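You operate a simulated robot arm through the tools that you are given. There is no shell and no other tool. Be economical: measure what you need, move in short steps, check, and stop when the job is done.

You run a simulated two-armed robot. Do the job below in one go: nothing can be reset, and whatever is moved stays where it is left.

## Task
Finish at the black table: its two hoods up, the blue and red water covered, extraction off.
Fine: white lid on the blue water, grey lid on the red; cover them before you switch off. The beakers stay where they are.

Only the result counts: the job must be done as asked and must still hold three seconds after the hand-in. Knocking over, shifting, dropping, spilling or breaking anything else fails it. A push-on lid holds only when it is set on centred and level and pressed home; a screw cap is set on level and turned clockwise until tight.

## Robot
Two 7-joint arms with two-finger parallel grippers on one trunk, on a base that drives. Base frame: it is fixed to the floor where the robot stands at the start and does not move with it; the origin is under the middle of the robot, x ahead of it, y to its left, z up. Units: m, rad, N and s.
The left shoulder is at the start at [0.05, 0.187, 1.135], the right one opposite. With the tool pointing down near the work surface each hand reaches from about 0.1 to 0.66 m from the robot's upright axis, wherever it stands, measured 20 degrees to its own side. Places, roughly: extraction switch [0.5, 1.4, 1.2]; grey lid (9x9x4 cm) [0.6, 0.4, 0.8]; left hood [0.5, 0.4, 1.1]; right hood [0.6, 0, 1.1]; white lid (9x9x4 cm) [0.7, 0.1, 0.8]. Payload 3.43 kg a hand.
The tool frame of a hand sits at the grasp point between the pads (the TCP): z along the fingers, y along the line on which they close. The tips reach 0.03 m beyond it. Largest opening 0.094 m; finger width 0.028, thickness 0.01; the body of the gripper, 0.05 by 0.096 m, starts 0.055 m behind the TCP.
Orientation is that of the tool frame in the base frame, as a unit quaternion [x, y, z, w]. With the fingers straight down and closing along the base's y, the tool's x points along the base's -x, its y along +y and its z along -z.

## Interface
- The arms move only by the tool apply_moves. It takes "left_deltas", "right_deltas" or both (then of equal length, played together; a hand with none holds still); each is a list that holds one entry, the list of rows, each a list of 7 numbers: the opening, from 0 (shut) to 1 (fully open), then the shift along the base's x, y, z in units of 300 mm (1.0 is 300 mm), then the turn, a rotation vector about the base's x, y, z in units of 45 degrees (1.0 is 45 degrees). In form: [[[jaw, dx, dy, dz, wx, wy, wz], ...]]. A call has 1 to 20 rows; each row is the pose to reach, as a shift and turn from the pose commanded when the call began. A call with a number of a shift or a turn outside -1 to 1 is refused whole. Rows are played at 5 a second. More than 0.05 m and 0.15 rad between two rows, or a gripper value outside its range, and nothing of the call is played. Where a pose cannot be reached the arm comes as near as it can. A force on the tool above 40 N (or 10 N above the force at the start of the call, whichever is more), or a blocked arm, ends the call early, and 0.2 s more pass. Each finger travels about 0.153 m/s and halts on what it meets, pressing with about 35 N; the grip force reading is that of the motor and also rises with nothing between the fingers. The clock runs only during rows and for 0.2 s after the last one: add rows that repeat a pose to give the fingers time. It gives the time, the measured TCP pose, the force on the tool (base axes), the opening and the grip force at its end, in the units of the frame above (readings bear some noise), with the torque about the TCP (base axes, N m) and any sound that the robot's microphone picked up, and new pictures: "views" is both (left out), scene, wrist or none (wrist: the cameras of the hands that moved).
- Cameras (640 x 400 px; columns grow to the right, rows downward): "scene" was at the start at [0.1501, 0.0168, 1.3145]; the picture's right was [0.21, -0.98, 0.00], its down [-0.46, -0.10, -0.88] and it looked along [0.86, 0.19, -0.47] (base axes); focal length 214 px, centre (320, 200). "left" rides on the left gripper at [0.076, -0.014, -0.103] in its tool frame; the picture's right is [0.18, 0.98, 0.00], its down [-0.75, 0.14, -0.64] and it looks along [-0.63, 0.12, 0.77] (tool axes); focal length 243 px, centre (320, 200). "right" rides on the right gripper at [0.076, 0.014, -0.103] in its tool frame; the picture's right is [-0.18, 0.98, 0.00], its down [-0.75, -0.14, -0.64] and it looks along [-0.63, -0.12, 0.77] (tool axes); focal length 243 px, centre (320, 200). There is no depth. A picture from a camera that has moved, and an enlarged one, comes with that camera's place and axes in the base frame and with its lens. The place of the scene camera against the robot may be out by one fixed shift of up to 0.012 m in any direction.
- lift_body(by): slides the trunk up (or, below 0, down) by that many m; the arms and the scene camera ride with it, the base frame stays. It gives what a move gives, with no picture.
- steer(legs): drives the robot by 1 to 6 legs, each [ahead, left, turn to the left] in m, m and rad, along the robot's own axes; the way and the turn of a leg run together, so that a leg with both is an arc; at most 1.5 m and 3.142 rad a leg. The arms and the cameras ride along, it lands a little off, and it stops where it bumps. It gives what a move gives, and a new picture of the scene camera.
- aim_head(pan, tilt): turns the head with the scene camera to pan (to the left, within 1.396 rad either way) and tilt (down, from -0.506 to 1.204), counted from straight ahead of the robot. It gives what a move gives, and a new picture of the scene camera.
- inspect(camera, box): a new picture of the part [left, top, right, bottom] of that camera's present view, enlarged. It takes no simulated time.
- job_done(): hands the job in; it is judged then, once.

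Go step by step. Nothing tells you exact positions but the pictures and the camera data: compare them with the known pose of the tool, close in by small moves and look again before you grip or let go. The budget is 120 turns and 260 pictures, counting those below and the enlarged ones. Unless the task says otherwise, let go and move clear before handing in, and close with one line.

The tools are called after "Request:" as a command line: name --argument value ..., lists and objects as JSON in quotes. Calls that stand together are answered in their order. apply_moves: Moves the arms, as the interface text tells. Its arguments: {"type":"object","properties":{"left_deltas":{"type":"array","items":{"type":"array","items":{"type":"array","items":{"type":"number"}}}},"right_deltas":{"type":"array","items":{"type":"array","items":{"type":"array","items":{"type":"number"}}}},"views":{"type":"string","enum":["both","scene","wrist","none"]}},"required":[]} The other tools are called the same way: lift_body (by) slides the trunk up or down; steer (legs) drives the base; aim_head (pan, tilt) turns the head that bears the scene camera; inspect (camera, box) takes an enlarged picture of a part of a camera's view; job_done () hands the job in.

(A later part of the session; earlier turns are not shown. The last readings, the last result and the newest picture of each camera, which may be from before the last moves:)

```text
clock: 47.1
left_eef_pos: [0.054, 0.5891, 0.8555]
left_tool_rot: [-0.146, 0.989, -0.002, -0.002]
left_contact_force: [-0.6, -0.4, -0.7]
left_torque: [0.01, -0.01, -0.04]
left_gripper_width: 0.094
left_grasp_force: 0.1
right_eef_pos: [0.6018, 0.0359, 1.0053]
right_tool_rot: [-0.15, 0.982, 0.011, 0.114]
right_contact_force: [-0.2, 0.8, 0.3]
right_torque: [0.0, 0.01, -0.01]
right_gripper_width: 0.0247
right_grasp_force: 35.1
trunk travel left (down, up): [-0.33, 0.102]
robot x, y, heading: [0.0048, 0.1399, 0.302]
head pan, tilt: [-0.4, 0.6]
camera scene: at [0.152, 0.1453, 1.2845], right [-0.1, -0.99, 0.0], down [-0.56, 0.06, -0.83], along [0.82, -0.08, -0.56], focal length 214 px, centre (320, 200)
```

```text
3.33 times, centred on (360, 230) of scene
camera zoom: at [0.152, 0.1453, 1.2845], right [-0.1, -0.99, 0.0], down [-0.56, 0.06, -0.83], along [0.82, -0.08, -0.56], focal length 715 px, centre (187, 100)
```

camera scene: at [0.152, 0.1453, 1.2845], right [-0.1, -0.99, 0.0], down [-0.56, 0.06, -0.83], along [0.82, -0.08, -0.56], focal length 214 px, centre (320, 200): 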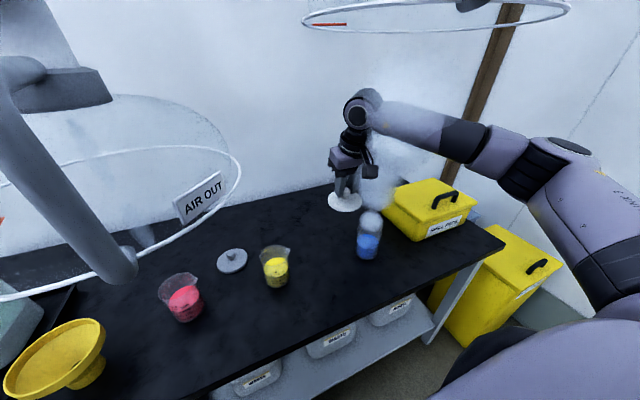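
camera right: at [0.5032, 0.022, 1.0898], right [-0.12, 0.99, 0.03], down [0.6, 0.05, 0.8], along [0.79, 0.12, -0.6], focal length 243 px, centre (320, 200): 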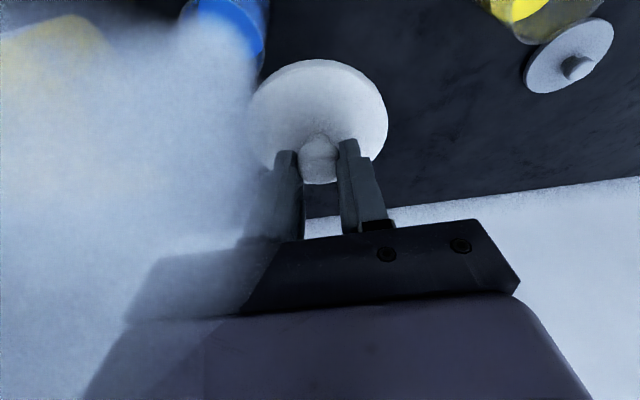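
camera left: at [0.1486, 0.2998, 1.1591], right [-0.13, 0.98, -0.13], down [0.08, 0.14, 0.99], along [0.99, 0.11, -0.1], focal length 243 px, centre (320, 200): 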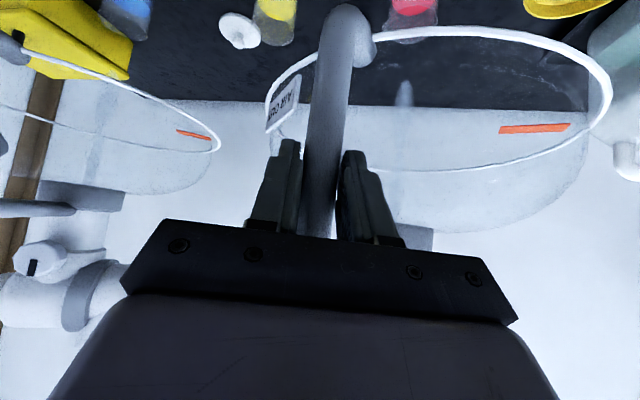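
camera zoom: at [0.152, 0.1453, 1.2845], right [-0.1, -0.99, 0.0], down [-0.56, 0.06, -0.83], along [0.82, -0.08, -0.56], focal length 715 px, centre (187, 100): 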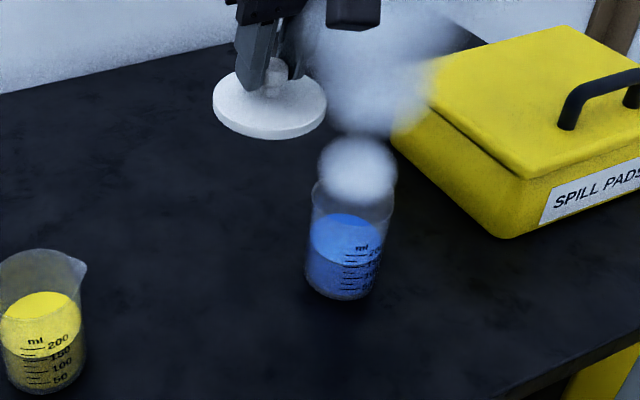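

Best estimate of the blue beaker axis: (.600,-.045), rim ≈ z .857. I hover the lid just above the rim and check the overlap.

Request:
apply_moves --right_deltas '[[[0, 0, -0.14, 0, 0, 0, 0], [0, -0.005, -0.27, -0.0, 0, 0, 0], [0, -0.005, -0.27, -0.1, 0, 0, 0], [0, -0.005, -0.27, -0.23, 0, 0, 0], [0, -0.005, -0.27, -0.23, 0, 0, 0]]]' --views "both"

Request:
inspect --camera "scene" --box '[312, 170, 424, 270]'

Request:
inspect --camera "right" --box '[200, 0, 440, 190]'

```text
clock: 48.3
left_eef_pos: [0.0527, 0.5898, 0.8547]
left_tool_rot: [-0.147, 0.989, -0.002, -0.001]
left_contact_force: [1.1, 0.3, -0.7]
left_torque: [-0.03, 0.02, -0.02]
left_gripper_width: 0.0939
left_grasp_force: 0.0
right_eef_pos: [0.6008, -0.045, 0.9372]
right_tool_rot: [-0.15, 0.982, 0.012, 0.114]
right_contact_force: [-0.1, -0.4, -0.2]
right_torque: [-0.03, 0.03, 0.05]
right_gripper_width: 0.0243
right_grasp_force: 35.4
trunk travel left (down, up): [-0.33, 0.102]
robot x, y, heading: [0.0037, 0.1404, 0.296]
head pan, tilt: [-0.4, 0.6]
camera scene: at [0.1519, 0.1453, 1.2846], right [-0.1, -0.99, 0.0], down [-0.56, 0.06, -0.83], along [0.82, -0.09, -0.56], focal length 214 px, centre (320, 200)
camera right: at [0.5025, -0.0596, 1.0205], right [-0.12, 0.99, 0.03], down [0.6, 0.05, 0.8], along [0.79, 0.12, -0.6], focal length 243 px, centre (320, 200)
```

scene: 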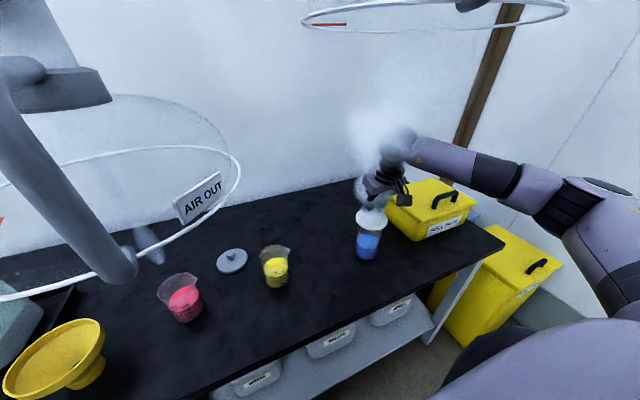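
right: 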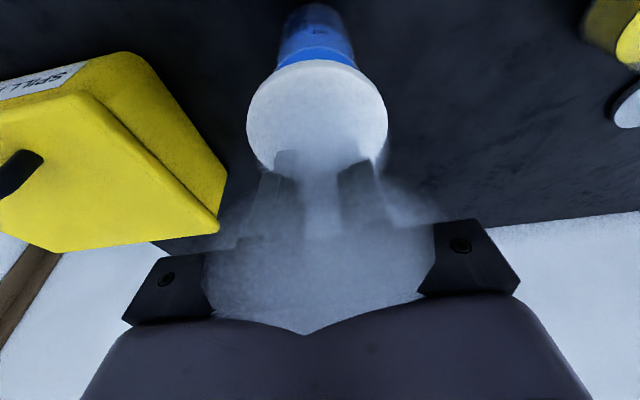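

```text
4.00 times, centred on (368, 220) of scene
camera zoom: at [0.1519, 0.1453, 1.2846], right [-0.1, -0.99, 0.0], down [-0.56, 0.06, -0.83], along [0.82, -0.09, -0.56], focal length 858 px, centre (128, 120)
```

zoom: 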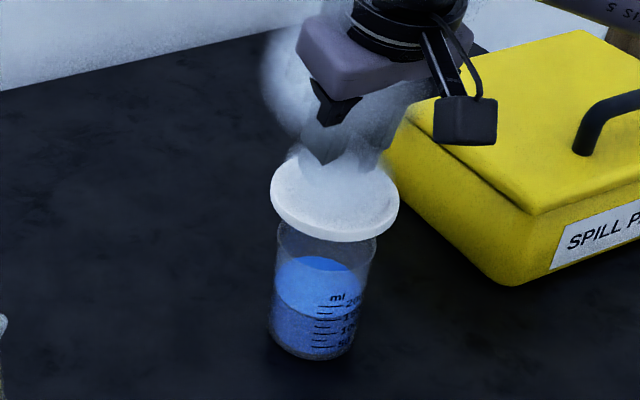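

```text
2.11 times, centred on (320, 95) of right
camera zoom: at [0.5025, -0.0596, 1.0205], right [-0.12, 0.99, 0.03], down [0.6, 0.05, 0.8], along [0.79, 0.12, -0.6], focal length 511 px, centre (320, 421)
```

zoom: 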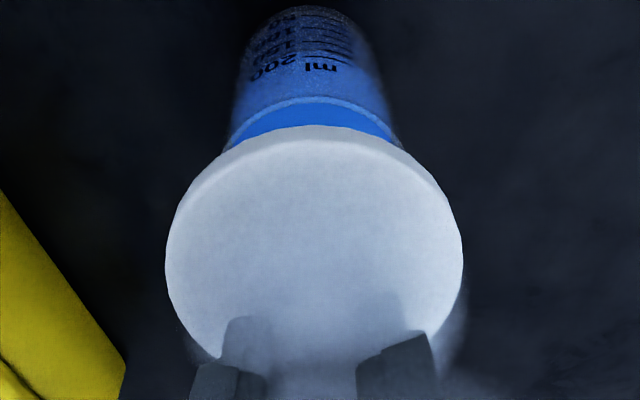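

Both cameras agree that the lid is aligned sideways but ~9 mm short in x. I shift +9 mm and lower to ~1 cm above the rim.

Request:
apply_moves --right_deltas '[[[0, 0.03, 0.003, 0, 0, 0, 0], [0, 0.03, 0.003, -0.035, 0, 0, 0], [0, 0.03, 0.003, -0.065, 0, 0, 0], [0, 0.03, 0.003, -0.065, 0, 0, 0]]]' --views "none"

Request:
inspect --camera "scene" --box '[328, 190, 408, 270]'

Request:
inspect --camera "right" --box '[200, 0, 440, 190]'

```text
clock: 49.3
left_eef_pos: [0.0546, 0.5898, 0.8563]
left_tool_rot: [-0.146, 0.989, -0.002, -0.002]
left_contact_force: [-0.2, 0.7, 0.9]
left_torque: [0.0, -0.02, -0.02]
left_gripper_width: 0.0939
left_grasp_force: 0.0
right_eef_pos: [0.6084, -0.0447, 0.9184]
right_tool_rot: [-0.151, 0.982, 0.011, 0.114]
right_contact_force: [0.1, -0.5, -0.2]
right_torque: [-0.01, 0.01, 0.0]
right_gripper_width: 0.0248
right_grasp_force: 34.7
trunk travel left (down, up): [-0.33, 0.102]
robot x, y, heading: [0.005, 0.1371, 0.298]
head pan, tilt: [-0.4, 0.6]
```

```text
5.00 times, centred on (368, 230) of scene
camera zoom: at [0.1519, 0.1453, 1.2845], right [-0.1, -0.99, 0.0], down [-0.56, 0.06, -0.83], along [0.82, -0.09, -0.56], focal length 1072 px, centre (80, 50)
```

zoom: 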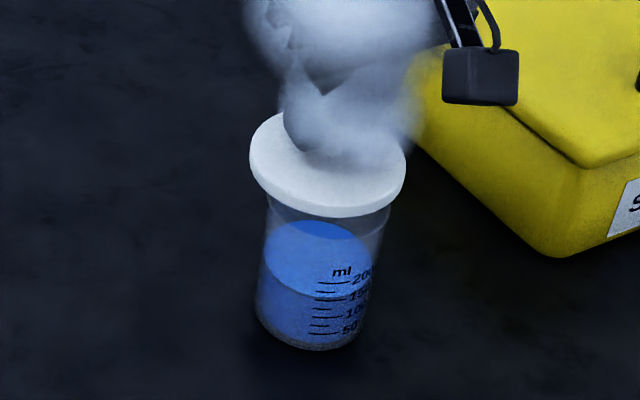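

```text
2.11 times, centred on (320, 95) of right
camera zoom: at [0.511, -0.0582, 1.0018], right [-0.12, 0.99, 0.03], down [0.6, 0.05, 0.8], along [0.79, 0.12, -0.6], focal length 511 px, centre (320, 421)
```

zoom: 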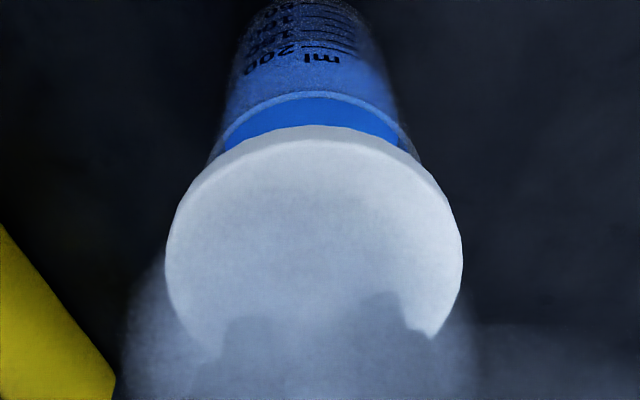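

Redoing it with the near-edge of lid and beaker (accounting for perspective), the lid is now ~1 cm too far in x. I move it back 1 cm and recheck.

Request:
apply_moves --right_deltas '[[[0, -0.033, 0, 0, 0, 0, 0], [0, -0.033, 0, 0, 0, 0, 0]]]' --views "none"

Request:
inspect --camera "scene" --box '[328, 190, 408, 270]'

Request:
inspect --camera "right" --box '[200, 0, 440, 190]'

```text
clock: 49.9
left_eef_pos: [0.0525, 0.5902, 0.8551]
left_tool_rot: [-0.146, 0.989, -0.003, -0.002]
left_contact_force: [-0.9, -0.1, 0.1]
left_torque: [0.04, -0.01, 0.0]
left_gripper_width: 0.0942
left_grasp_force: 0.0
right_eef_pos: [0.5992, -0.045, 0.9183]
right_tool_rot: [-0.15, 0.982, 0.012, 0.114]
right_contact_force: [0.8, 0.5, -0.7]
right_torque: [-0.03, 0.0, 0.02]
right_gripper_width: 0.0244
right_grasp_force: 35.1
trunk travel left (down, up): [-0.33, 0.102]
robot x, y, heading: [0.0019, 0.1368, 0.297]
head pan, tilt: [-0.4, 0.6]
```

```text
5.00 times, centred on (368, 230) of scene
camera zoom: at [0.152, 0.1453, 1.2845], right [-0.1, -0.99, 0.0], down [-0.56, 0.06, -0.83], along [0.82, -0.09, -0.56], focal length 1072 px, centre (80, 50)
```

zoom: 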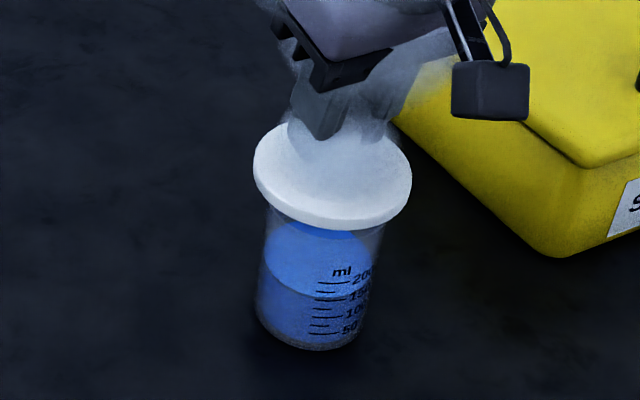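

```text
2.11 times, centred on (320, 95) of right
camera zoom: at [0.5006, -0.0581, 1.002], right [-0.12, 0.99, 0.03], down [0.6, 0.05, 0.8], along [0.79, 0.12, -0.6], focal length 511 px, centre (320, 421)
```

zoom: 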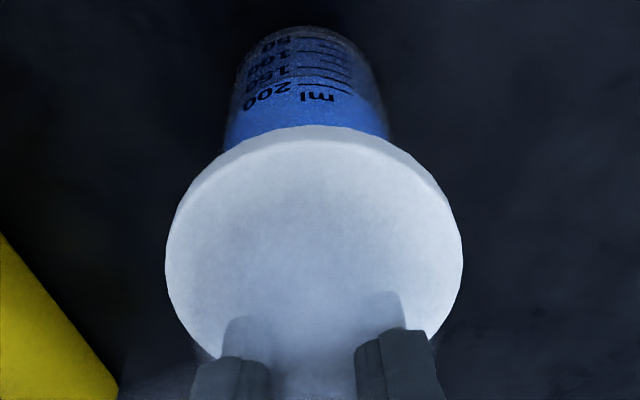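

Aligned in both views (lid centre ≈ beaker centre ≈ .600, -.042). I lower in small steps until it touches.

Request:
apply_moves --right_deltas '[[[0, 0, 0, -0.015, 0, 0, 0], [0, 0, 0, -0.03, 0, 0, 0], [0, 0, 0, -0.04, 0, 0, 0], [0, 0, 0, -0.05, 0, 0, 0], [0, 0, 0, -0.05, 0, 0, 0]]]' --views "none"

Request:
inspect --camera "scene" --box '[328, 190, 408, 270]'

Request:
inspect --camera "right" --box '[200, 0, 440, 190]'

```text
clock: 51.1
left_eef_pos: [0.053, 0.5895, 0.8554]
left_tool_rot: [-0.147, 0.989, -0.002, -0.002]
left_contact_force: [-0.7, 0.7, -0.9]
left_torque: [-0.01, 0.01, 0.0]
left_gripper_width: 0.0939
left_grasp_force: 0.1
right_eef_pos: [0.5992, -0.0448, 0.9027]
right_tool_rot: [-0.15, 0.982, 0.012, 0.115]
right_contact_force: [-0.7, 0.9, 0.1]
right_torque: [0.0, 0.02, 0.0]
right_gripper_width: 0.0246
right_grasp_force: 34.9
trunk travel left (down, up): [-0.33, 0.102]
robot x, y, heading: [0.0058, 0.1419, 0.294]
head pan, tilt: [-0.4, 0.6]
```

```text
5.00 times, centred on (368, 230) of scene
camera zoom: at [0.1519, 0.1453, 1.2845], right [-0.1, -0.99, 0.0], down [-0.56, 0.06, -0.83], along [0.82, -0.09, -0.56], focal length 1072 px, centre (80, 50)
```

zoom: 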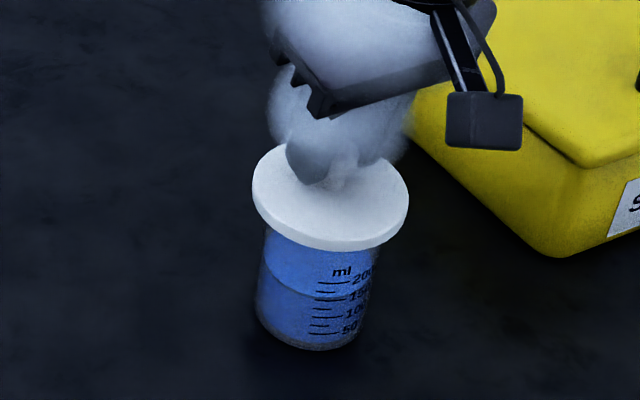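

```text
2.11 times, centred on (320, 95) of right
camera zoom: at [0.5001, -0.0586, 0.9863], right [-0.12, 0.99, 0.03], down [0.6, 0.05, 0.8], along [0.79, 0.12, -0.6], focal length 511 px, centre (320, 421)
```

zoom: 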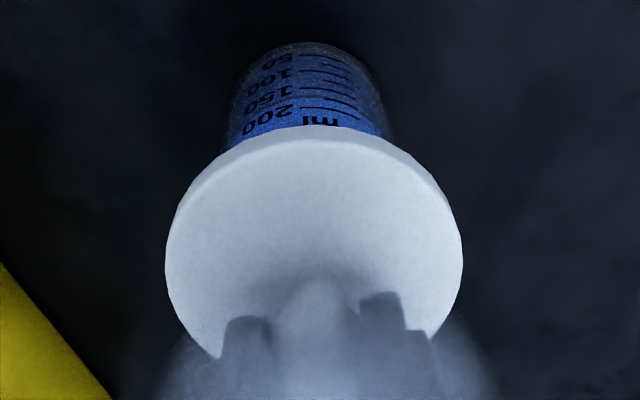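

No contact yet; alignment still good. I continue down slowly.

Request:
apply_moves --right_deltas '[[[0, 0, 0, -0.01, 0, 0, 0], [0, 0, 0, -0.02, 0, 0, 0], [0, 0, 0, -0.03, 0, 0, 0], [0, 0, 0, -0.037, 0, 0, 0], [0, 0, 0, -0.037, 0, 0, 0]]]' --views "none"

Request:
inspect --camera "scene" --box '[328, 190, 408, 270]'

```text
clock: 52.3
left_eef_pos: [0.0534, 0.5896, 0.8565]
left_tool_rot: [-0.147, 0.989, -0.002, -0.001]
left_contact_force: [-0.6, 0.4, 0.2]
left_torque: [0.0, 0.0, 0.0]
left_gripper_width: 0.0939
left_grasp_force: 0.1
right_eef_pos: [0.5976, -0.0445, 0.8944]
right_tool_rot: [-0.15, 0.982, 0.012, 0.117]
right_contact_force: [-0.3, -3.0, 18.8]
right_torque: [-0.02, 0.55, 0.05]
right_gripper_width: 0.0244
right_grasp_force: 35.2
trunk travel left (down, up): [-0.33, 0.102]
robot x, y, heading: [0.0043, 0.1401, 0.297]
head pan, tilt: [-0.4, 0.6]
```

```text
5.00 times, centred on (368, 230) of scene
camera zoom: at [0.1501, 0.1455, 1.285], right [-0.1, -0.99, 0.0], down [-0.56, 0.06, -0.83], along [0.82, -0.09, -0.56], focal length 1072 px, centre (80, 50)
```

zoom: 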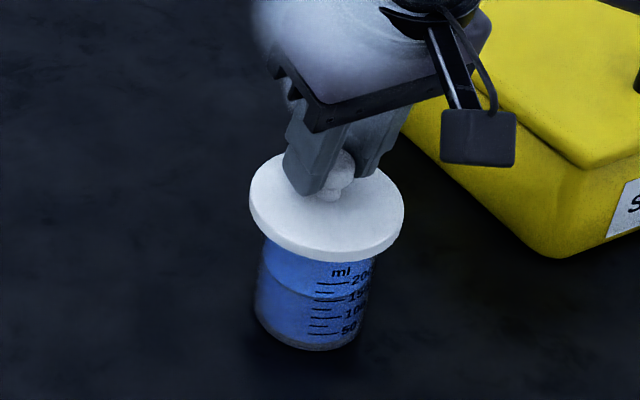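

The lid touches with 19 N. I press it home.

Request:
apply_moves --right_deltas '[[[0, 0, 0, -0.006, 0, 0, 0], [0, 0, 0, -0.012, 0, 0, 0], [0, 0, 0, -0.018, 0, 0, 0], [0, 0, 0, -0.024, 0, 0, 0], [0, 0, 0, -0.03, 0, 0, 0]]]' --views "none"

Request:
inspect --camera "scene" --box '[328, 190, 408, 270]'

```text
clock: 53.5
left_eef_pos: [0.0511, 0.5898, 0.8558]
left_tool_rot: [-0.147, 0.989, -0.002, 0.001]
left_contact_force: [-0.6, -0.5, -0.4]
left_torque: [0.02, 0.0, -0.01]
left_gripper_width: 0.0941
left_grasp_force: 0.0
right_eef_pos: [0.5992, -0.0436, 0.8876]
right_tool_rot: [-0.15, 0.981, 0.013, 0.12]
right_contact_force: [0.8, -5.8, 30.8]
right_torque: [0.04, -0.06, -0.02]
right_gripper_width: 0.0245
right_grasp_force: 35.4
trunk travel left (down, up): [-0.33, 0.102]
robot x, y, heading: [0.0067, 0.1388, 0.298]
head pan, tilt: [-0.4, 0.6]
```

```text
5.00 times, centred on (368, 230) of scene
camera zoom: at [0.149, 0.1456, 1.285], right [-0.1, -0.99, 0.0], down [-0.56, 0.06, -0.83], along [0.82, -0.09, -0.56], focal length 1072 px, centre (80, 50)
```

zoom: 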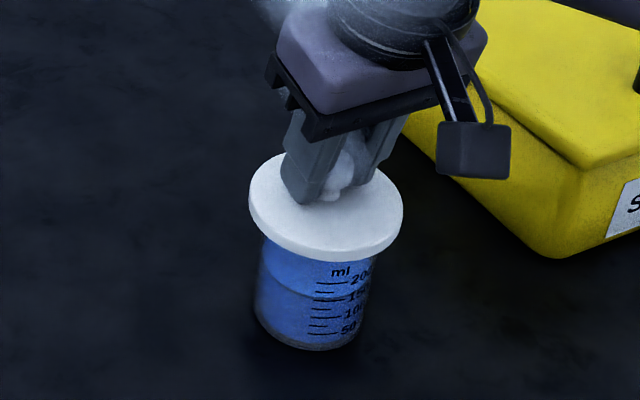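

Vapour has stopped, but the fingers may be sliding on the knob. I press a bit harder, up to the force limit.

Request:
apply_moves --right_deltas '[[[0, 0, 0, -0.01, 0, 0, 0], [0, 0, 0, -0.02, 0, 0, 0], [0, 0, 0, -0.03, 0, 0, 0], [0, 0, 0, -0.04, 0, 0, 0], [0, 0, 0, -0.05, 0, 0, 0], [0, 0, 0, -0.06, 0, 0, 0]]]' --views "none"

Request:
inspect --camera "scene" --box '[328, 190, 408, 270]'

```text
clock: 54.0
left_eef_pos: [0.0537, 0.5896, 0.8551]
left_tool_rot: [-0.147, 0.989, -0.001, 0.0]
left_contact_force: [0.5, 0.4, 0.1]
left_torque: [0.0, 0.0, -0.02]
left_gripper_width: 0.0943
left_grasp_force: 0.0
right_eef_pos: [0.6025, -0.0433, 0.887]
right_tool_rot: [-0.149, 0.981, 0.014, 0.123]
right_contact_force: [-2.0, 0.3, 13.2]
right_torque: [-0.05, 0.48, 0.01]
right_gripper_width: 0.0244
right_grasp_force: 35.1
trunk travel left (down, up): [-0.33, 0.102]
robot x, y, heading: [0.003, 0.1391, 0.294]
head pan, tilt: [-0.4, 0.6]
stopped in row 2 (right hand): the force on the tool passed its limit at 44 N (the readings are from after the stop); the commanded pose is now the measured one
```

```text
5.00 times, centred on (368, 230) of scene
camera zoom: at [0.1509, 0.1455, 1.2842], right [-0.1, -0.99, 0.0], down [-0.56, 0.06, -0.83], along [0.82, -0.09, -0.56], focal length 1072 px, centre (80, 50)
```

zoom: 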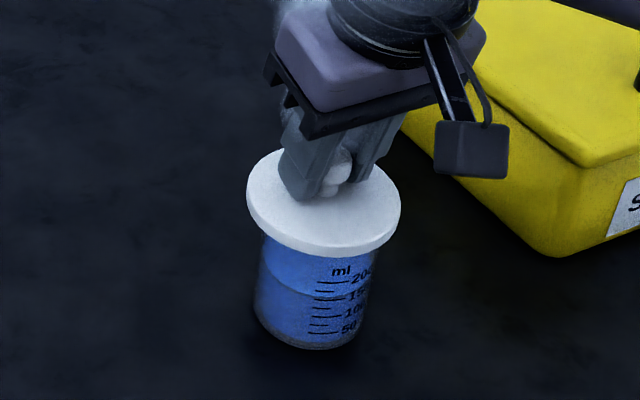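

44 N pressed. I open the fingers, rise clear, and look at the lid.

Request:
apply_moves --right_deltas '[[[0.3, 0, 0, 0.005, 0, 0, 0], [0.6, 0, 0, 0.01, 0, 0, 0], [0.7, 0, 0, 0.03, 0, 0, 0], [0.7, 0, 0, 0.1, 0, 0, 0], [0.7, 0, 0, 0.2, 0, 0, 0], [0.7, 0, 0, 0.25, 0, 0, 0]]]' --views "wrist"

Request:
inspect --camera "scene" --box '[328, 190, 408, 270]'

```text
clock: 55.4
left_eef_pos: [0.054, 0.5884, 0.8551]
left_tool_rot: [-0.147, 0.989, -0.001, -0.002]
left_contact_force: [-0.1, -0.1, 0.1]
left_torque: [0.04, 0.07, 0.04]
left_gripper_width: 0.0942
left_grasp_force: 0.1
right_eef_pos: [0.6024, -0.0458, 0.9581]
right_tool_rot: [-0.15, 0.981, 0.013, 0.12]
right_contact_force: [0.6, 0.6, -0.2]
right_torque: [0.0, 0.04, -0.02]
right_gripper_width: 0.0655
right_grasp_force: 0.1
trunk travel left (down, up): [-0.33, 0.102]
robot x, y, heading: [0.0013, 0.142, 0.295]
head pan, tilt: [-0.4, 0.6]
camera right: at [0.5019, -0.0587, 1.0417], right [-0.12, 0.99, 0.03], down [0.59, 0.04, 0.81], along [0.8, 0.12, -0.59], focal length 243 px, centre (320, 200)
```

right: 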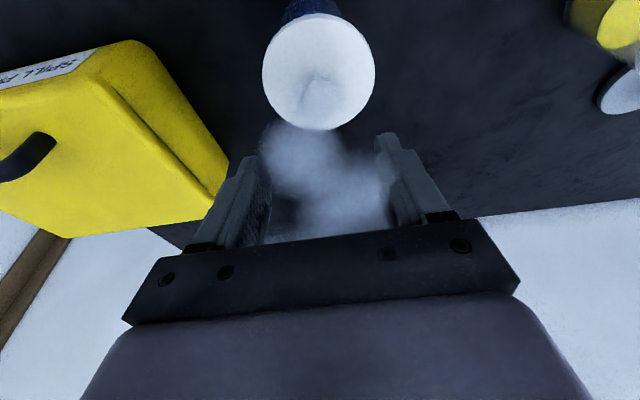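

```text
5.00 times, centred on (368, 230) of scene
camera zoom: at [0.1519, 0.1452, 1.2845], right [-0.1, -0.99, 0.0], down [-0.56, 0.06, -0.83], along [0.82, -0.09, -0.56], focal length 1072 px, centre (80, 50)
```

zoom: 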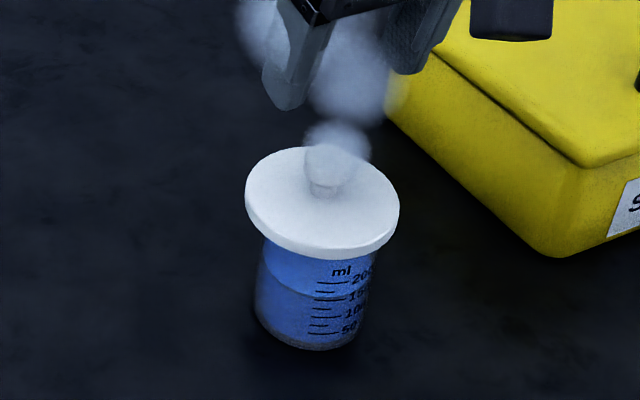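

Vapour still leaks, so the lid is not home; it looks ~4 mm off toward +y. I regrip the knob, lift slightly and recentre.

Request:
apply_moves --right_deltas '[[[0.7, 0, 0.003, -0.1, 0, 0, 0], [0.7, -0.005, 0.006, -0.19, 0, 0, 0], [0.7, -0.005, 0.006, -0.205, 0, 0, 0], [0.3, -0.005, 0.006, -0.205, 0, 0, 0], [0, -0.005, 0.006, -0.205, 0, 0, 0], [0, -0.005, 0.006, -0.205, 0, 0, 0]]]' --views "none"

Request:
inspect --camera "right" --box '[200, 0, 440, 190]'

Request:
inspect --camera "scene" --box '[328, 190, 408, 270]'

```text
clock: 56.8
left_eef_pos: [0.0537, 0.5896, 0.8565]
left_tool_rot: [-0.146, 0.989, -0.002, -0.001]
left_contact_force: [-0.4, 0.3, 0.2]
left_torque: [0.0, 0.0, -0.01]
left_gripper_width: 0.0943
left_grasp_force: 0.1
right_eef_pos: [0.5997, -0.0429, 0.898]
right_tool_rot: [-0.149, 0.981, 0.013, 0.12]
right_contact_force: [0.7, -0.8, 0.4]
right_torque: [-0.01, -0.02, 0.04]
right_gripper_width: 0.0244
right_grasp_force: 34.9
trunk travel left (down, up): [-0.33, 0.102]
robot x, y, heading: [0.0054, 0.1386, 0.291]
head pan, tilt: [-0.4, 0.6]
```

```text
2.11 times, centred on (320, 95) of right
camera zoom: at [0.5001, -0.0558, 0.9791], right [-0.12, 0.99, 0.03], down [0.59, 0.04, 0.81], along [0.8, 0.12, -0.59], focal length 511 px, centre (320, 421)
```

zoom: 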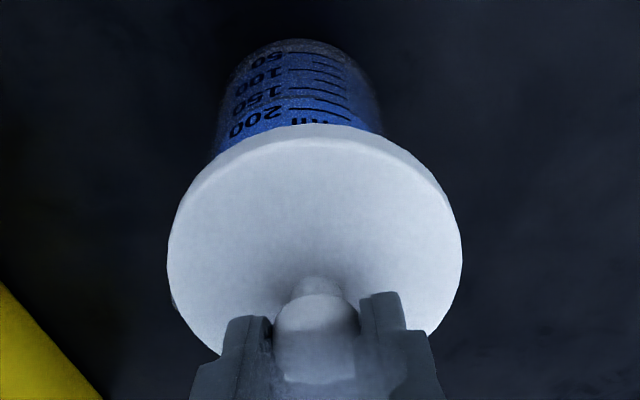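

```text
5.00 times, centred on (368, 230) of scene
camera zoom: at [0.1519, 0.1451, 1.2845], right [-0.1, -0.99, 0.0], down [-0.56, 0.06, -0.83], along [0.82, -0.09, -0.56], focal length 1072 px, centre (80, 50)
```

zoom: 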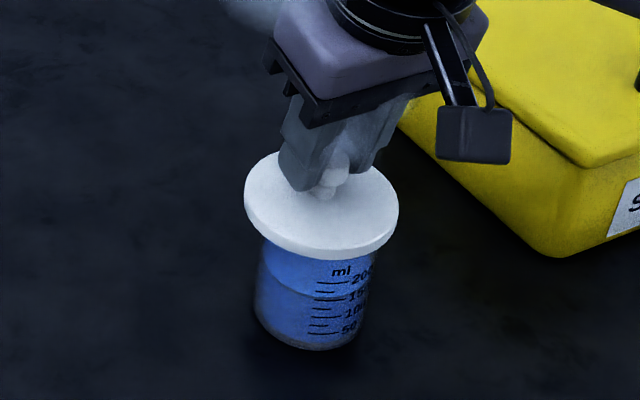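

Confirmed: lid is ~4 mm too far in +y. I lift 8 mm, shift 4 mm to −y, and check.

Request:
apply_moves --right_deltas '[[[0, 0, 0, 0.013, 0, 0, 0], [0, 0, 0, 0.027, 0, 0, 0], [0, 0, -0.014, 0.027, 0, 0, 0], [0, 0, -0.014, 0.027, 0, 0, 0]]]' --views "none"

Request:
inspect --camera "right" --box '[200, 0, 440, 190]'

Request:
inspect --camera "scene" --box '[328, 190, 408, 270]'

```text
clock: 57.8
left_eef_pos: [0.0537, 0.5895, 0.8547]
left_tool_rot: [-0.147, 0.989, -0.002, -0.001]
left_contact_force: [0.3, 0.2, 0.2]
left_torque: [-0.03, 0.05, -0.03]
left_gripper_width: 0.0939
left_grasp_force: 0.0
right_eef_pos: [0.6002, -0.047, 0.9057]
right_tool_rot: [-0.149, 0.981, 0.014, 0.121]
right_contact_force: [-0.6, -0.2, -1.0]
right_torque: [-0.02, 0.02, -0.01]
right_gripper_width: 0.0243
right_grasp_force: 35.3
trunk travel left (down, up): [-0.33, 0.102]
robot x, y, heading: [0.0005, 0.1388, 0.299]
head pan, tilt: [-0.4, 0.6]
```

```text
2.11 times, centred on (320, 95) of right
camera zoom: at [0.4997, -0.0605, 0.988], right [-0.12, 0.99, 0.04], down [0.59, 0.04, 0.81], along [0.8, 0.12, -0.59], focal length 511 px, centre (320, 421)
```

zoom: 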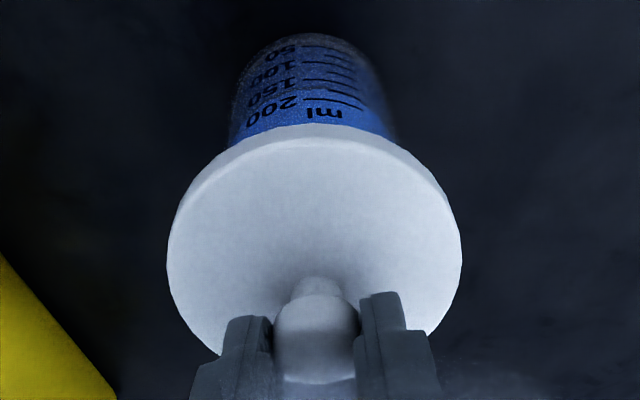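

```text
5.00 times, centred on (368, 230) of scene
camera zoom: at [0.1519, 0.1452, 1.2845], right [-0.1, -0.99, 0.0], down [-0.56, 0.06, -0.83], along [0.82, -0.09, -0.56], focal length 1072 px, centre (80, 50)
```

zoom: 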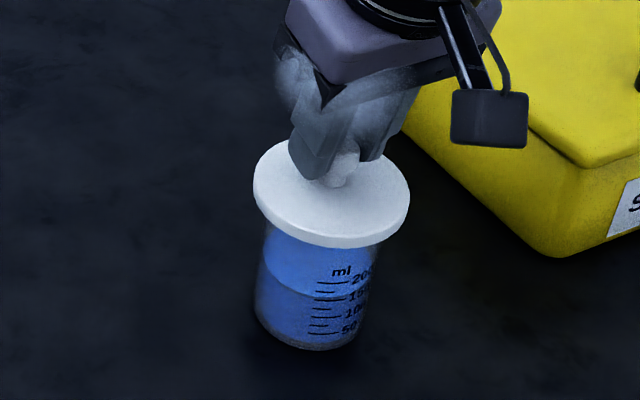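

Now centred in both views. Lower and press home again.

Request:
apply_moves --right_deltas '[[[0, 0, 0, -0.012, 0, 0, 0], [0, 0, 0, -0.024, 0, 0, 0], [0, 0, 0, -0.036, 0, 0, 0], [0, 0, 0, -0.048, 0, 0, 0], [0, 0, 0, -0.06, 0, 0, 0], [0, 0, 0, -0.07, 0, 0, 0], [0, 0, 0, -0.08, 0, 0, 0], [0, 0, 0, -0.09, 0, 0, 0]]]' --views "none"

Request:
inspect --camera "scene" --box '[328, 190, 408, 270]'

Request:
inspect --camera "right" --box '[200, 0, 440, 190]'

```text
clock: 59.7
left_eef_pos: [0.0529, 0.59, 0.8557]
left_tool_rot: [-0.147, 0.989, -0.001, -0.001]
left_contact_force: [-0.5, 0.0, 0.4]
left_torque: [-0.03, 0.04, -0.01]
left_gripper_width: 0.0942
left_grasp_force: 0.0
right_eef_pos: [0.6034, -0.0464, 0.8882]
right_tool_rot: [-0.147, 0.98, 0.016, 0.129]
right_contact_force: [-1.8, 0.2, 11.7]
right_torque: [0.01, 0.44, 0.03]
right_gripper_width: 0.0245
right_grasp_force: 34.7
trunk travel left (down, up): [-0.33, 0.102]
robot x, y, heading: [0.0074, 0.1412, 0.296]
head pan, tilt: [-0.4, 0.6]
stopped in row 8 (right hand): the force on the tool passed its limit at 40 N (the readings are from after the stop); the commanded pose is now the measured one
```

```text
5.00 times, centred on (368, 230) of scene
camera zoom: at [0.1509, 0.1454, 1.2842], right [-0.1, -0.99, 0.0], down [-0.56, 0.06, -0.83], along [0.82, -0.09, -0.56], focal length 1072 px, centre (80, 50)
```

zoom: 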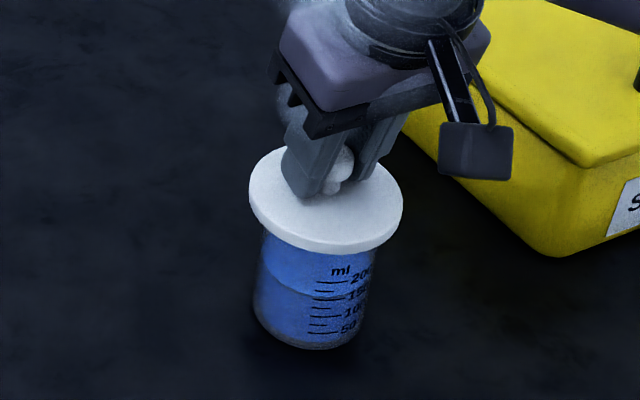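

```text
2.11 times, centred on (320, 95) of right
camera zoom: at [0.5022, -0.0601, 0.9677], right [-0.12, 0.99, 0.04], down [0.58, 0.04, 0.82], along [0.81, 0.12, -0.58], focal length 511 px, centre (320, 421)
```

zoom: 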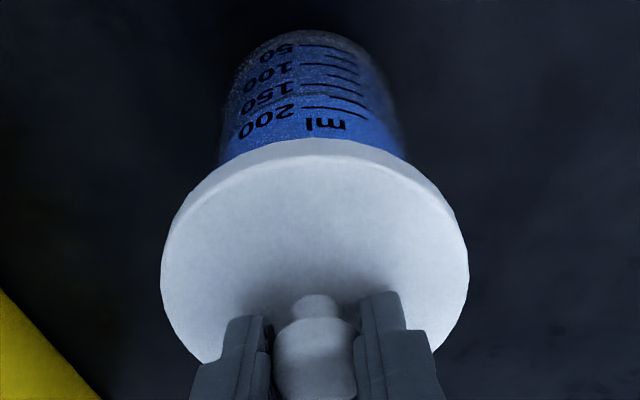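

Pressed to 40 N. I release, rise clear and watch for vapour.

Request:
apply_moves --right_deltas '[[[0.3, 0, 0, 0.0, 0, 0, 0], [0.6, 0, 0, 0.005, 0, 0, 0], [0.7, 0, 0, 0.03, 0, 0, 0], [0.7, 0, 0, 0.1, 0, 0, 0], [0.7, 0, 0, 0.2, 0, 0, 0], [0.7, 0, 0, 0.3, 0, 0, 0], [0.7, 0, 0, 0.3, 0, 0, 0], [0.7, 0, 0, 0.3, 0, 0, 0], [0.7, 0, 0, 0.3, 0, 0, 0], [0.7, 0, 0, 0.3, 0, 0, 0]]]' --views "scene"

Request:
inspect --camera "scene" --box '[328, 190, 408, 270]'

```text
clock: 61.9
left_eef_pos: [0.0527, 0.5899, 0.8566]
left_tool_rot: [-0.147, 0.989, -0.002, -0.001]
left_contact_force: [0.1, 0.7, -0.4]
left_torque: [-0.01, 0.03, 0.0]
left_gripper_width: 0.0941
left_grasp_force: 0.0
right_eef_pos: [0.6024, -0.0461, 0.9751]
right_tool_rot: [-0.148, 0.981, 0.015, 0.127]
right_contact_force: [0.5, -0.4, -0.4]
right_torque: [0.03, 0.0, 0.0]
right_gripper_width: 0.0659
right_grasp_force: 0.1
trunk travel left (down, up): [-0.33, 0.102]
robot x, y, heading: [0.004, 0.1404, 0.299]
head pan, tilt: [-0.4, 0.6]
camera scene: at [0.1519, 0.1451, 1.2845], right [-0.1, -0.99, 0.0], down [-0.56, 0.06, -0.83], along [0.82, -0.09, -0.56], focal length 214 px, centre (320, 200)
```

scene: 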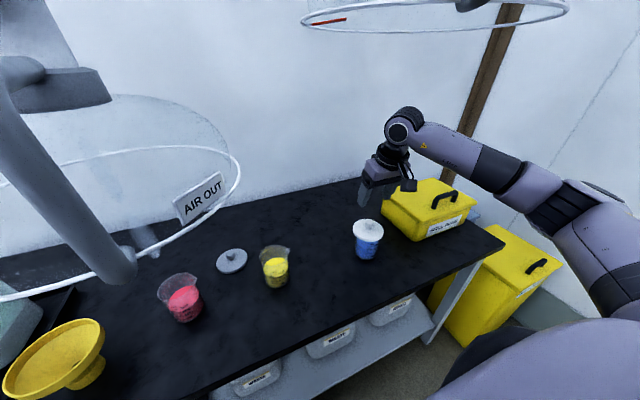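

```text
5.00 times, centred on (368, 230) of scene
camera zoom: at [0.1519, 0.1451, 1.2845], right [-0.1, -0.99, 0.0], down [-0.56, 0.06, -0.83], along [0.82, -0.09, -0.56], focal length 1072 px, centre (80, 50)
```

zoom: 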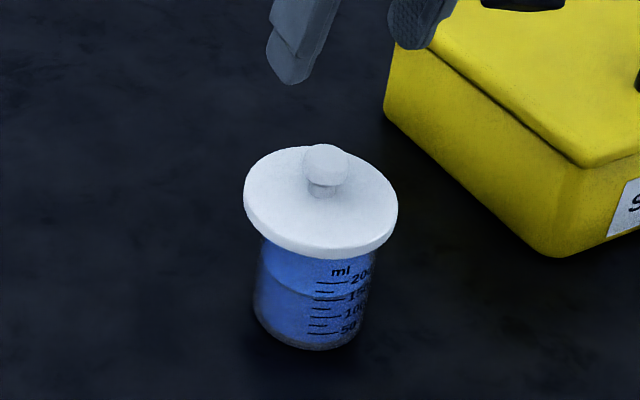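

Vapour has stopped completely. I verify the lid's seating with the wrist camera.

Request:
inspect --camera "right" --box '[220, 0, 420, 160]'

```text
2.50 times, centred on (320, 80) of right
camera zoom: at [0.5018, -0.0604, 1.0562], right [-0.12, 0.99, 0.04], down [0.58, 0.04, 0.81], along [0.8, 0.12, -0.58], focal length 606 px, centre (320, 500)
```

zoom: 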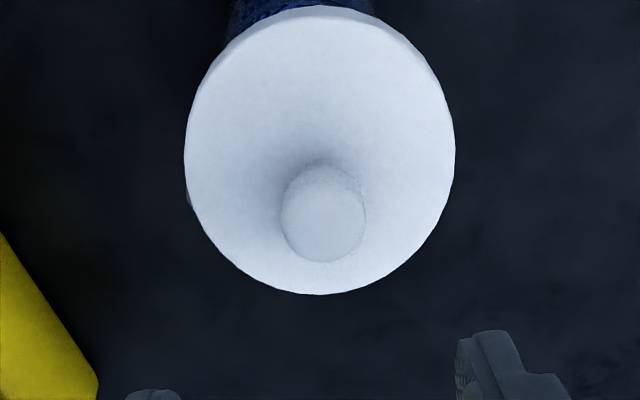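

The white lid looks seated. Next: raise the left hood, so I retract the right hand before turning and backing off.

Request:
apply_moves --right_deltas '[[[0.7, 0, 0, 0.12, 0, 0, 0], [0.7, -0.13, 0.03, 0.17, -0.02, 0.07, 0], [0.7, -0.27, 0.07, 0.2, -0.04, 0.14, 0], [0.7, -0.42, 0.11, 0.22, -0.07, 0.21, 0], [0.7, -0.58, 0.16, 0.25, -0.095, 0.313, 0], [0.7, -0.74, 0.2, 0.25, -0.095, 0.313, 0], [0.7, -0.9, 0.25, 0.25, -0.095, 0.313, 0]]]' --views "none"

Request:
steer --legs '[[0, 0, -0.297], [-0.2, 0, 0]]'

```text
refused: row 5 steps farther than a row can; nothing moved
```

```text
clock: 64.5
left_eef_pos: [-0.0154, 0.5555, 0.8553]
left_tool_rot: [0.003, 1.0, -0.003, -0.002]
left_contact_force: [-0.3, -0.5, -0.2]
left_torque: [0.01, -0.03, -0.02]
left_gripper_width: 0.0943
left_grasp_force: 0.0
right_eef_pos: [0.3188, -0.2131, 0.9762]
right_tool_rot: [0.001, 0.992, -0.005, 0.128]
right_contact_force: [-0.8, 0.5, 0.0]
right_torque: [0.0, 0.01, 0.01]
right_gripper_width: 0.0659
right_grasp_force: 0.0
trunk travel left (down, up): [-0.33, 0.102]
robot x, y, heading: [-0.1953, 0.1439, -0.007]
head pan, tilt: [-0.4, 0.6]
camera scene: at [-0.0537, 0.1034, 1.2846], right [-0.39, -0.92, 0.0], down [-0.52, 0.22, -0.83], along [0.76, -0.33, -0.56], focal length 214 px, centre (320, 200)
```

scene: 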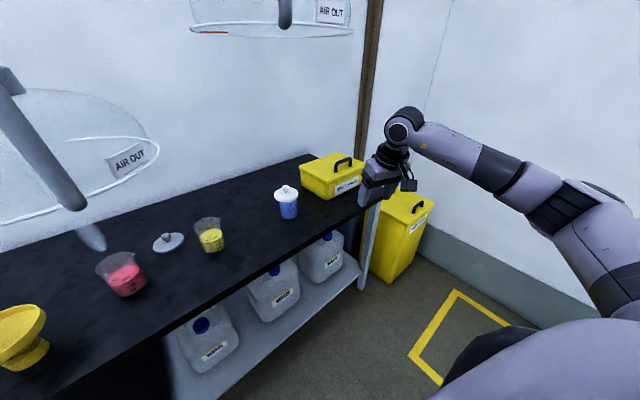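

The retraction was refused and the drive ran with the arm out, but it passed above everything; I check nothing moved, then fold the arm in.

Request:
inspect --camera "scene" --box '[240, 130, 400, 230]'

Request:
apply_moves --right_deltas '[[[0.7, -0.12, 0, 0.06, 0, 0.1, 0], [0.7, -0.24, 0, 0.12, 0, 0.2, 0], [0.7, -0.36, 0, 0.18, 0, 0.3, 0], [0.7, -0.48, 0, 0.24, 0, 0.32, 0], [0.7, -0.6, 0, 0.3, 0, 0.32, 0], [0.7, -0.7, 0, 0.36, 0, 0.32, 0]]]' --views "none"

Request:
aim_head --pan 0.35 --tilt 0.35

```text
4.00 times, centred on (320, 180) of scene
camera zoom: at [-0.0537, 0.1034, 1.2846], right [-0.39, -0.92, 0.0], down [-0.52, 0.22, -0.83], along [0.76, -0.33, -0.56], focal length 858 px, centre (320, 280)
```

zoom: 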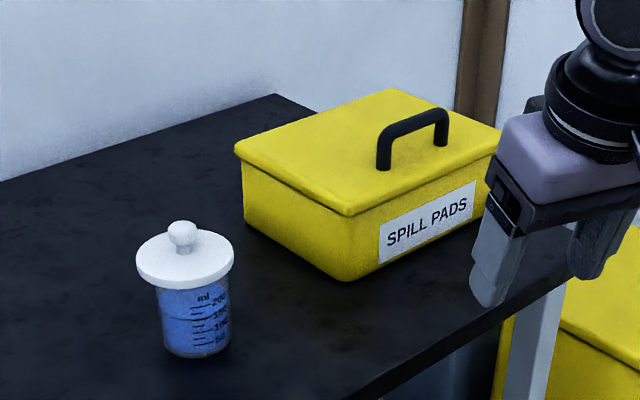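

```text
clock: 65.9
left_eef_pos: [-0.0169, 0.5569, 0.8559]
left_tool_rot: [0.002, 1.0, -0.002, -0.002]
left_contact_force: [0.0, 0.3, -0.2]
left_torque: [-0.01, -0.01, 0.0]
left_gripper_width: 0.094
left_grasp_force: 0.1
right_eef_pos: [0.1094, -0.2135, 1.0835]
right_tool_rot: [0.001, 1.0, -0.004, 0.002]
right_contact_force: [-0.1, -0.3, 0.4]
right_torque: [-0.02, 0.01, 0.0]
right_gripper_width: 0.0657
right_grasp_force: 0.1
trunk travel left (down, up): [-0.33, 0.102]
robot x, y, heading: [-0.1951, 0.1384, -0.008]
head pan, tilt: [-0.4, 0.6]
```

```text
clock: 67.0
left_eef_pos: [-0.0166, 0.5563, 0.8557]
left_tool_rot: [0.003, 1.0, -0.002, -0.002]
left_contact_force: [0.0, -0.5, -0.5]
left_torque: [-0.01, 0.01, -0.03]
left_gripper_width: 0.094
left_grasp_force: 0.0
right_eef_pos: [0.1099, -0.2122, 1.0821]
right_tool_rot: [0.001, 1.0, -0.005, 0.003]
right_contact_force: [0.6, 0.5, -0.9]
right_torque: [-0.01, 0.01, -0.02]
right_gripper_width: 0.0658
right_grasp_force: 0.1
trunk travel left (down, up): [-0.33, 0.102]
robot x, y, heading: [-0.1941, 0.1416, -0.007]
head pan, tilt: [0.351, 0.351]
camera scene: at [-0.0468, 0.1696, 1.3073], right [0.34, -0.94, 0.0], down [-0.32, -0.12, -0.94], along [0.88, 0.32, -0.34], focal length 214 px, centre (320, 200)
```

scene: 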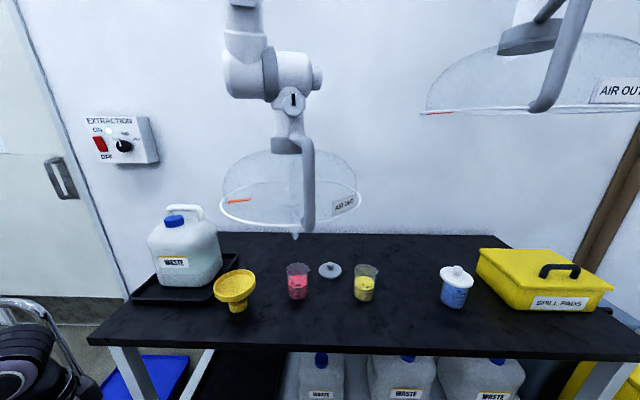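

Blue with its white lid looks level and centred, and the right hood is still up. I bring the left hand toward the left hood's handle with a 45° forward tilt.

Request:
apply_moves --left_deltas '[[[1, 0.03, -0.06, 0.11, 0, -0.125, 0], [1, 0.06, -0.12, 0.22, 0, -0.25, 0], [1, 0.09, -0.19, 0.33, 0, -0.375, 0], [1, 0.12, -0.26, 0.44, 0, -0.5, 0], [1, 0.15, -0.33, 0.55, 0, -0.625, 0], [1, 0.18, -0.4, 0.66, 0, -0.75, 0], [1, 0.2, -0.46, 0.77, 0, -0.875, 0], [1, 0.22, -0.52, 0.88, 0, -1, 0]]]' --views "none"

Request:
apply_moves --left_deltas '[[[1, 0.1, -0.07, 0.07, 0, 0, 0], [1, 0.2, -0.15, 0.15, 0, 0, 0], [1, 0.3, -0.22, 0.22, 0, 0, 0], [1, 0.36, -0.29, 0.29, 0, 0, 0], [1, 0.36, -0.29, 0.29, 0, 0, 0]]]' --views "both"

```text
clock: 68.8
left_eef_pos: [0.0765, 0.4057, 1.181]
left_tool_rot: [0.003, 0.925, -0.001, 0.38]
left_contact_force: [-0.1, -0.6, -1.1]
left_torque: [-0.03, 0.0, 0.03]
left_gripper_width: 0.094
left_grasp_force: 0.0
left hand out of reach, approached as far as the arm can: row 1, 2, 3, 4, 5, 6, 7, 8
right_eef_pos: [0.1112, -0.2132, 1.0832]
right_tool_rot: [0.001, 1.0, -0.004, 0.002]
right_contact_force: [0.2, -0.2, 0.4]
right_torque: [0.01, 0.01, 0.03]
right_gripper_width: 0.0656
right_grasp_force: 0.0
trunk travel left (down, up): [-0.33, 0.102]
robot x, y, heading: [-0.1964, 0.1419, -0.004]
head pan, tilt: [0.351, 0.351]
```

```text
clock: 70.0
left_eef_pos: [0.1837, 0.3172, 1.2666]
left_tool_rot: [0.003, 0.924, -0.001, 0.381]
left_contact_force: [0.6, 0.4, 1.0]
left_torque: [0.0, 0.0, -0.03]
left_gripper_width: 0.094
left_grasp_force: 0.1
right_eef_pos: [0.1098, -0.2131, 1.0837]
right_tool_rot: [0.0, 1.0, -0.005, 0.003]
right_contact_force: [0.1, 0.1, -0.6]
right_torque: [-0.04, 0.01, 0.01]
right_gripper_width: 0.0658
right_grasp_force: 0.1
trunk travel left (down, up): [-0.33, 0.102]
robot x, y, heading: [-0.1967, 0.1421, -0.004]
head pan, tilt: [0.351, 0.351]
camera scene: at [-0.0471, 0.1698, 1.3073], right [0.34, -0.94, 0.0], down [-0.32, -0.12, -0.94], along [0.88, 0.32, -0.34], focal length 214 px, centre (320, 200)
camera left: at [0.058, 0.3047, 1.2858], right [-0.12, 0.98, -0.13], down [0.08, 0.14, 0.99], along [0.99, 0.11, -0.1], focal length 243 px, centre (320, 200)
```

scene: 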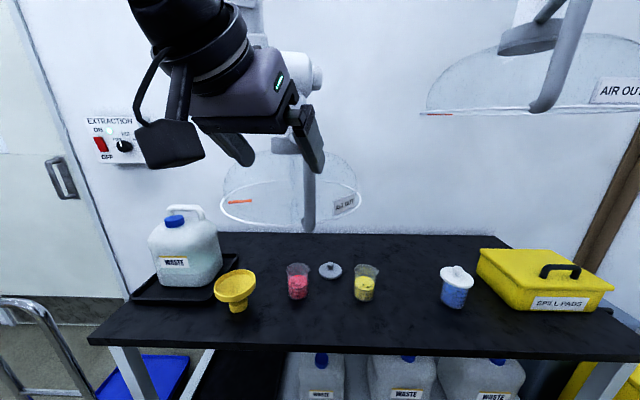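
left: 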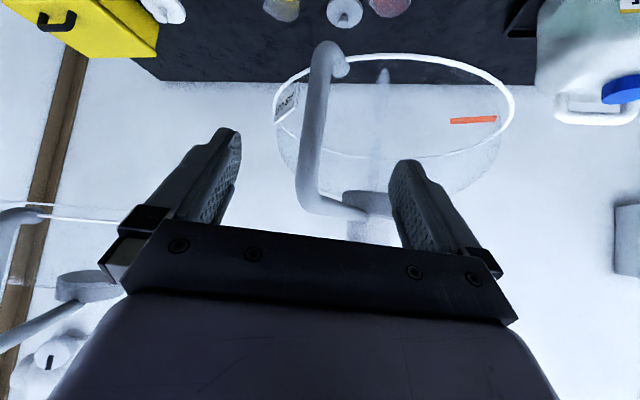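

The bar is centred between the fingers. Lower to z≈1.215, go forward, and close.

Request:
apply_moves --left_deltas '[[[1, 0.0, 0, -0.12, 0, 0, 0], [1, 0.1, 0, -0.17, 0, 0, 0], [1, 0.2, 0, -0.17, 0, 0, 0], [1, 0.295, 0, -0.17, 0, 0, 0], [0.5, 0.295, 0, -0.17, 0, 0, 0], [0, 0.295, 0, -0.17, 0, 0, 0], [0, 0.295, 0, -0.17, 0, 0, 0], [0, 0.295, 0, -0.17, 0, 0, 0]]]' --views "wrist"

```text
clock: 71.8
left_eef_pos: [0.2717, 0.3173, 1.2146]
left_tool_rot: [0.004, 0.925, 0.0, 0.38]
left_contact_force: [-4.4, -6.3, -7.2]
left_torque: [0.15, -0.12, -0.07]
left_gripper_width: 0.0235
left_grasp_force: 44.9
right_eef_pos: [0.1086, -0.2128, 1.0847]
right_tool_rot: [0.001, 1.0, -0.003, 0.002]
right_contact_force: [0.1, 0.3, 0.6]
right_torque: [-0.04, 0.0, -0.02]
right_gripper_width: 0.0659
right_grasp_force: 0.0
trunk travel left (down, up): [-0.33, 0.102]
robot x, y, heading: [-0.1951, 0.1409, -0.005]
head pan, tilt: [0.351, 0.351]
camera left: at [0.146, 0.3042, 1.2341], right [-0.12, 0.98, -0.13], down [0.09, 0.14, 0.99], along [0.99, 0.11, -0.1], focal length 243 px, centre (320, 200)
```

left: 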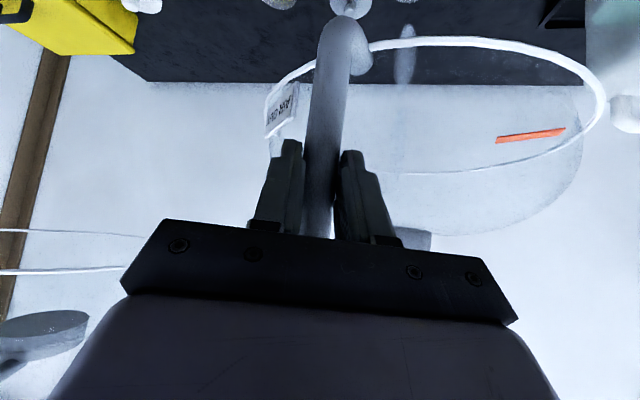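

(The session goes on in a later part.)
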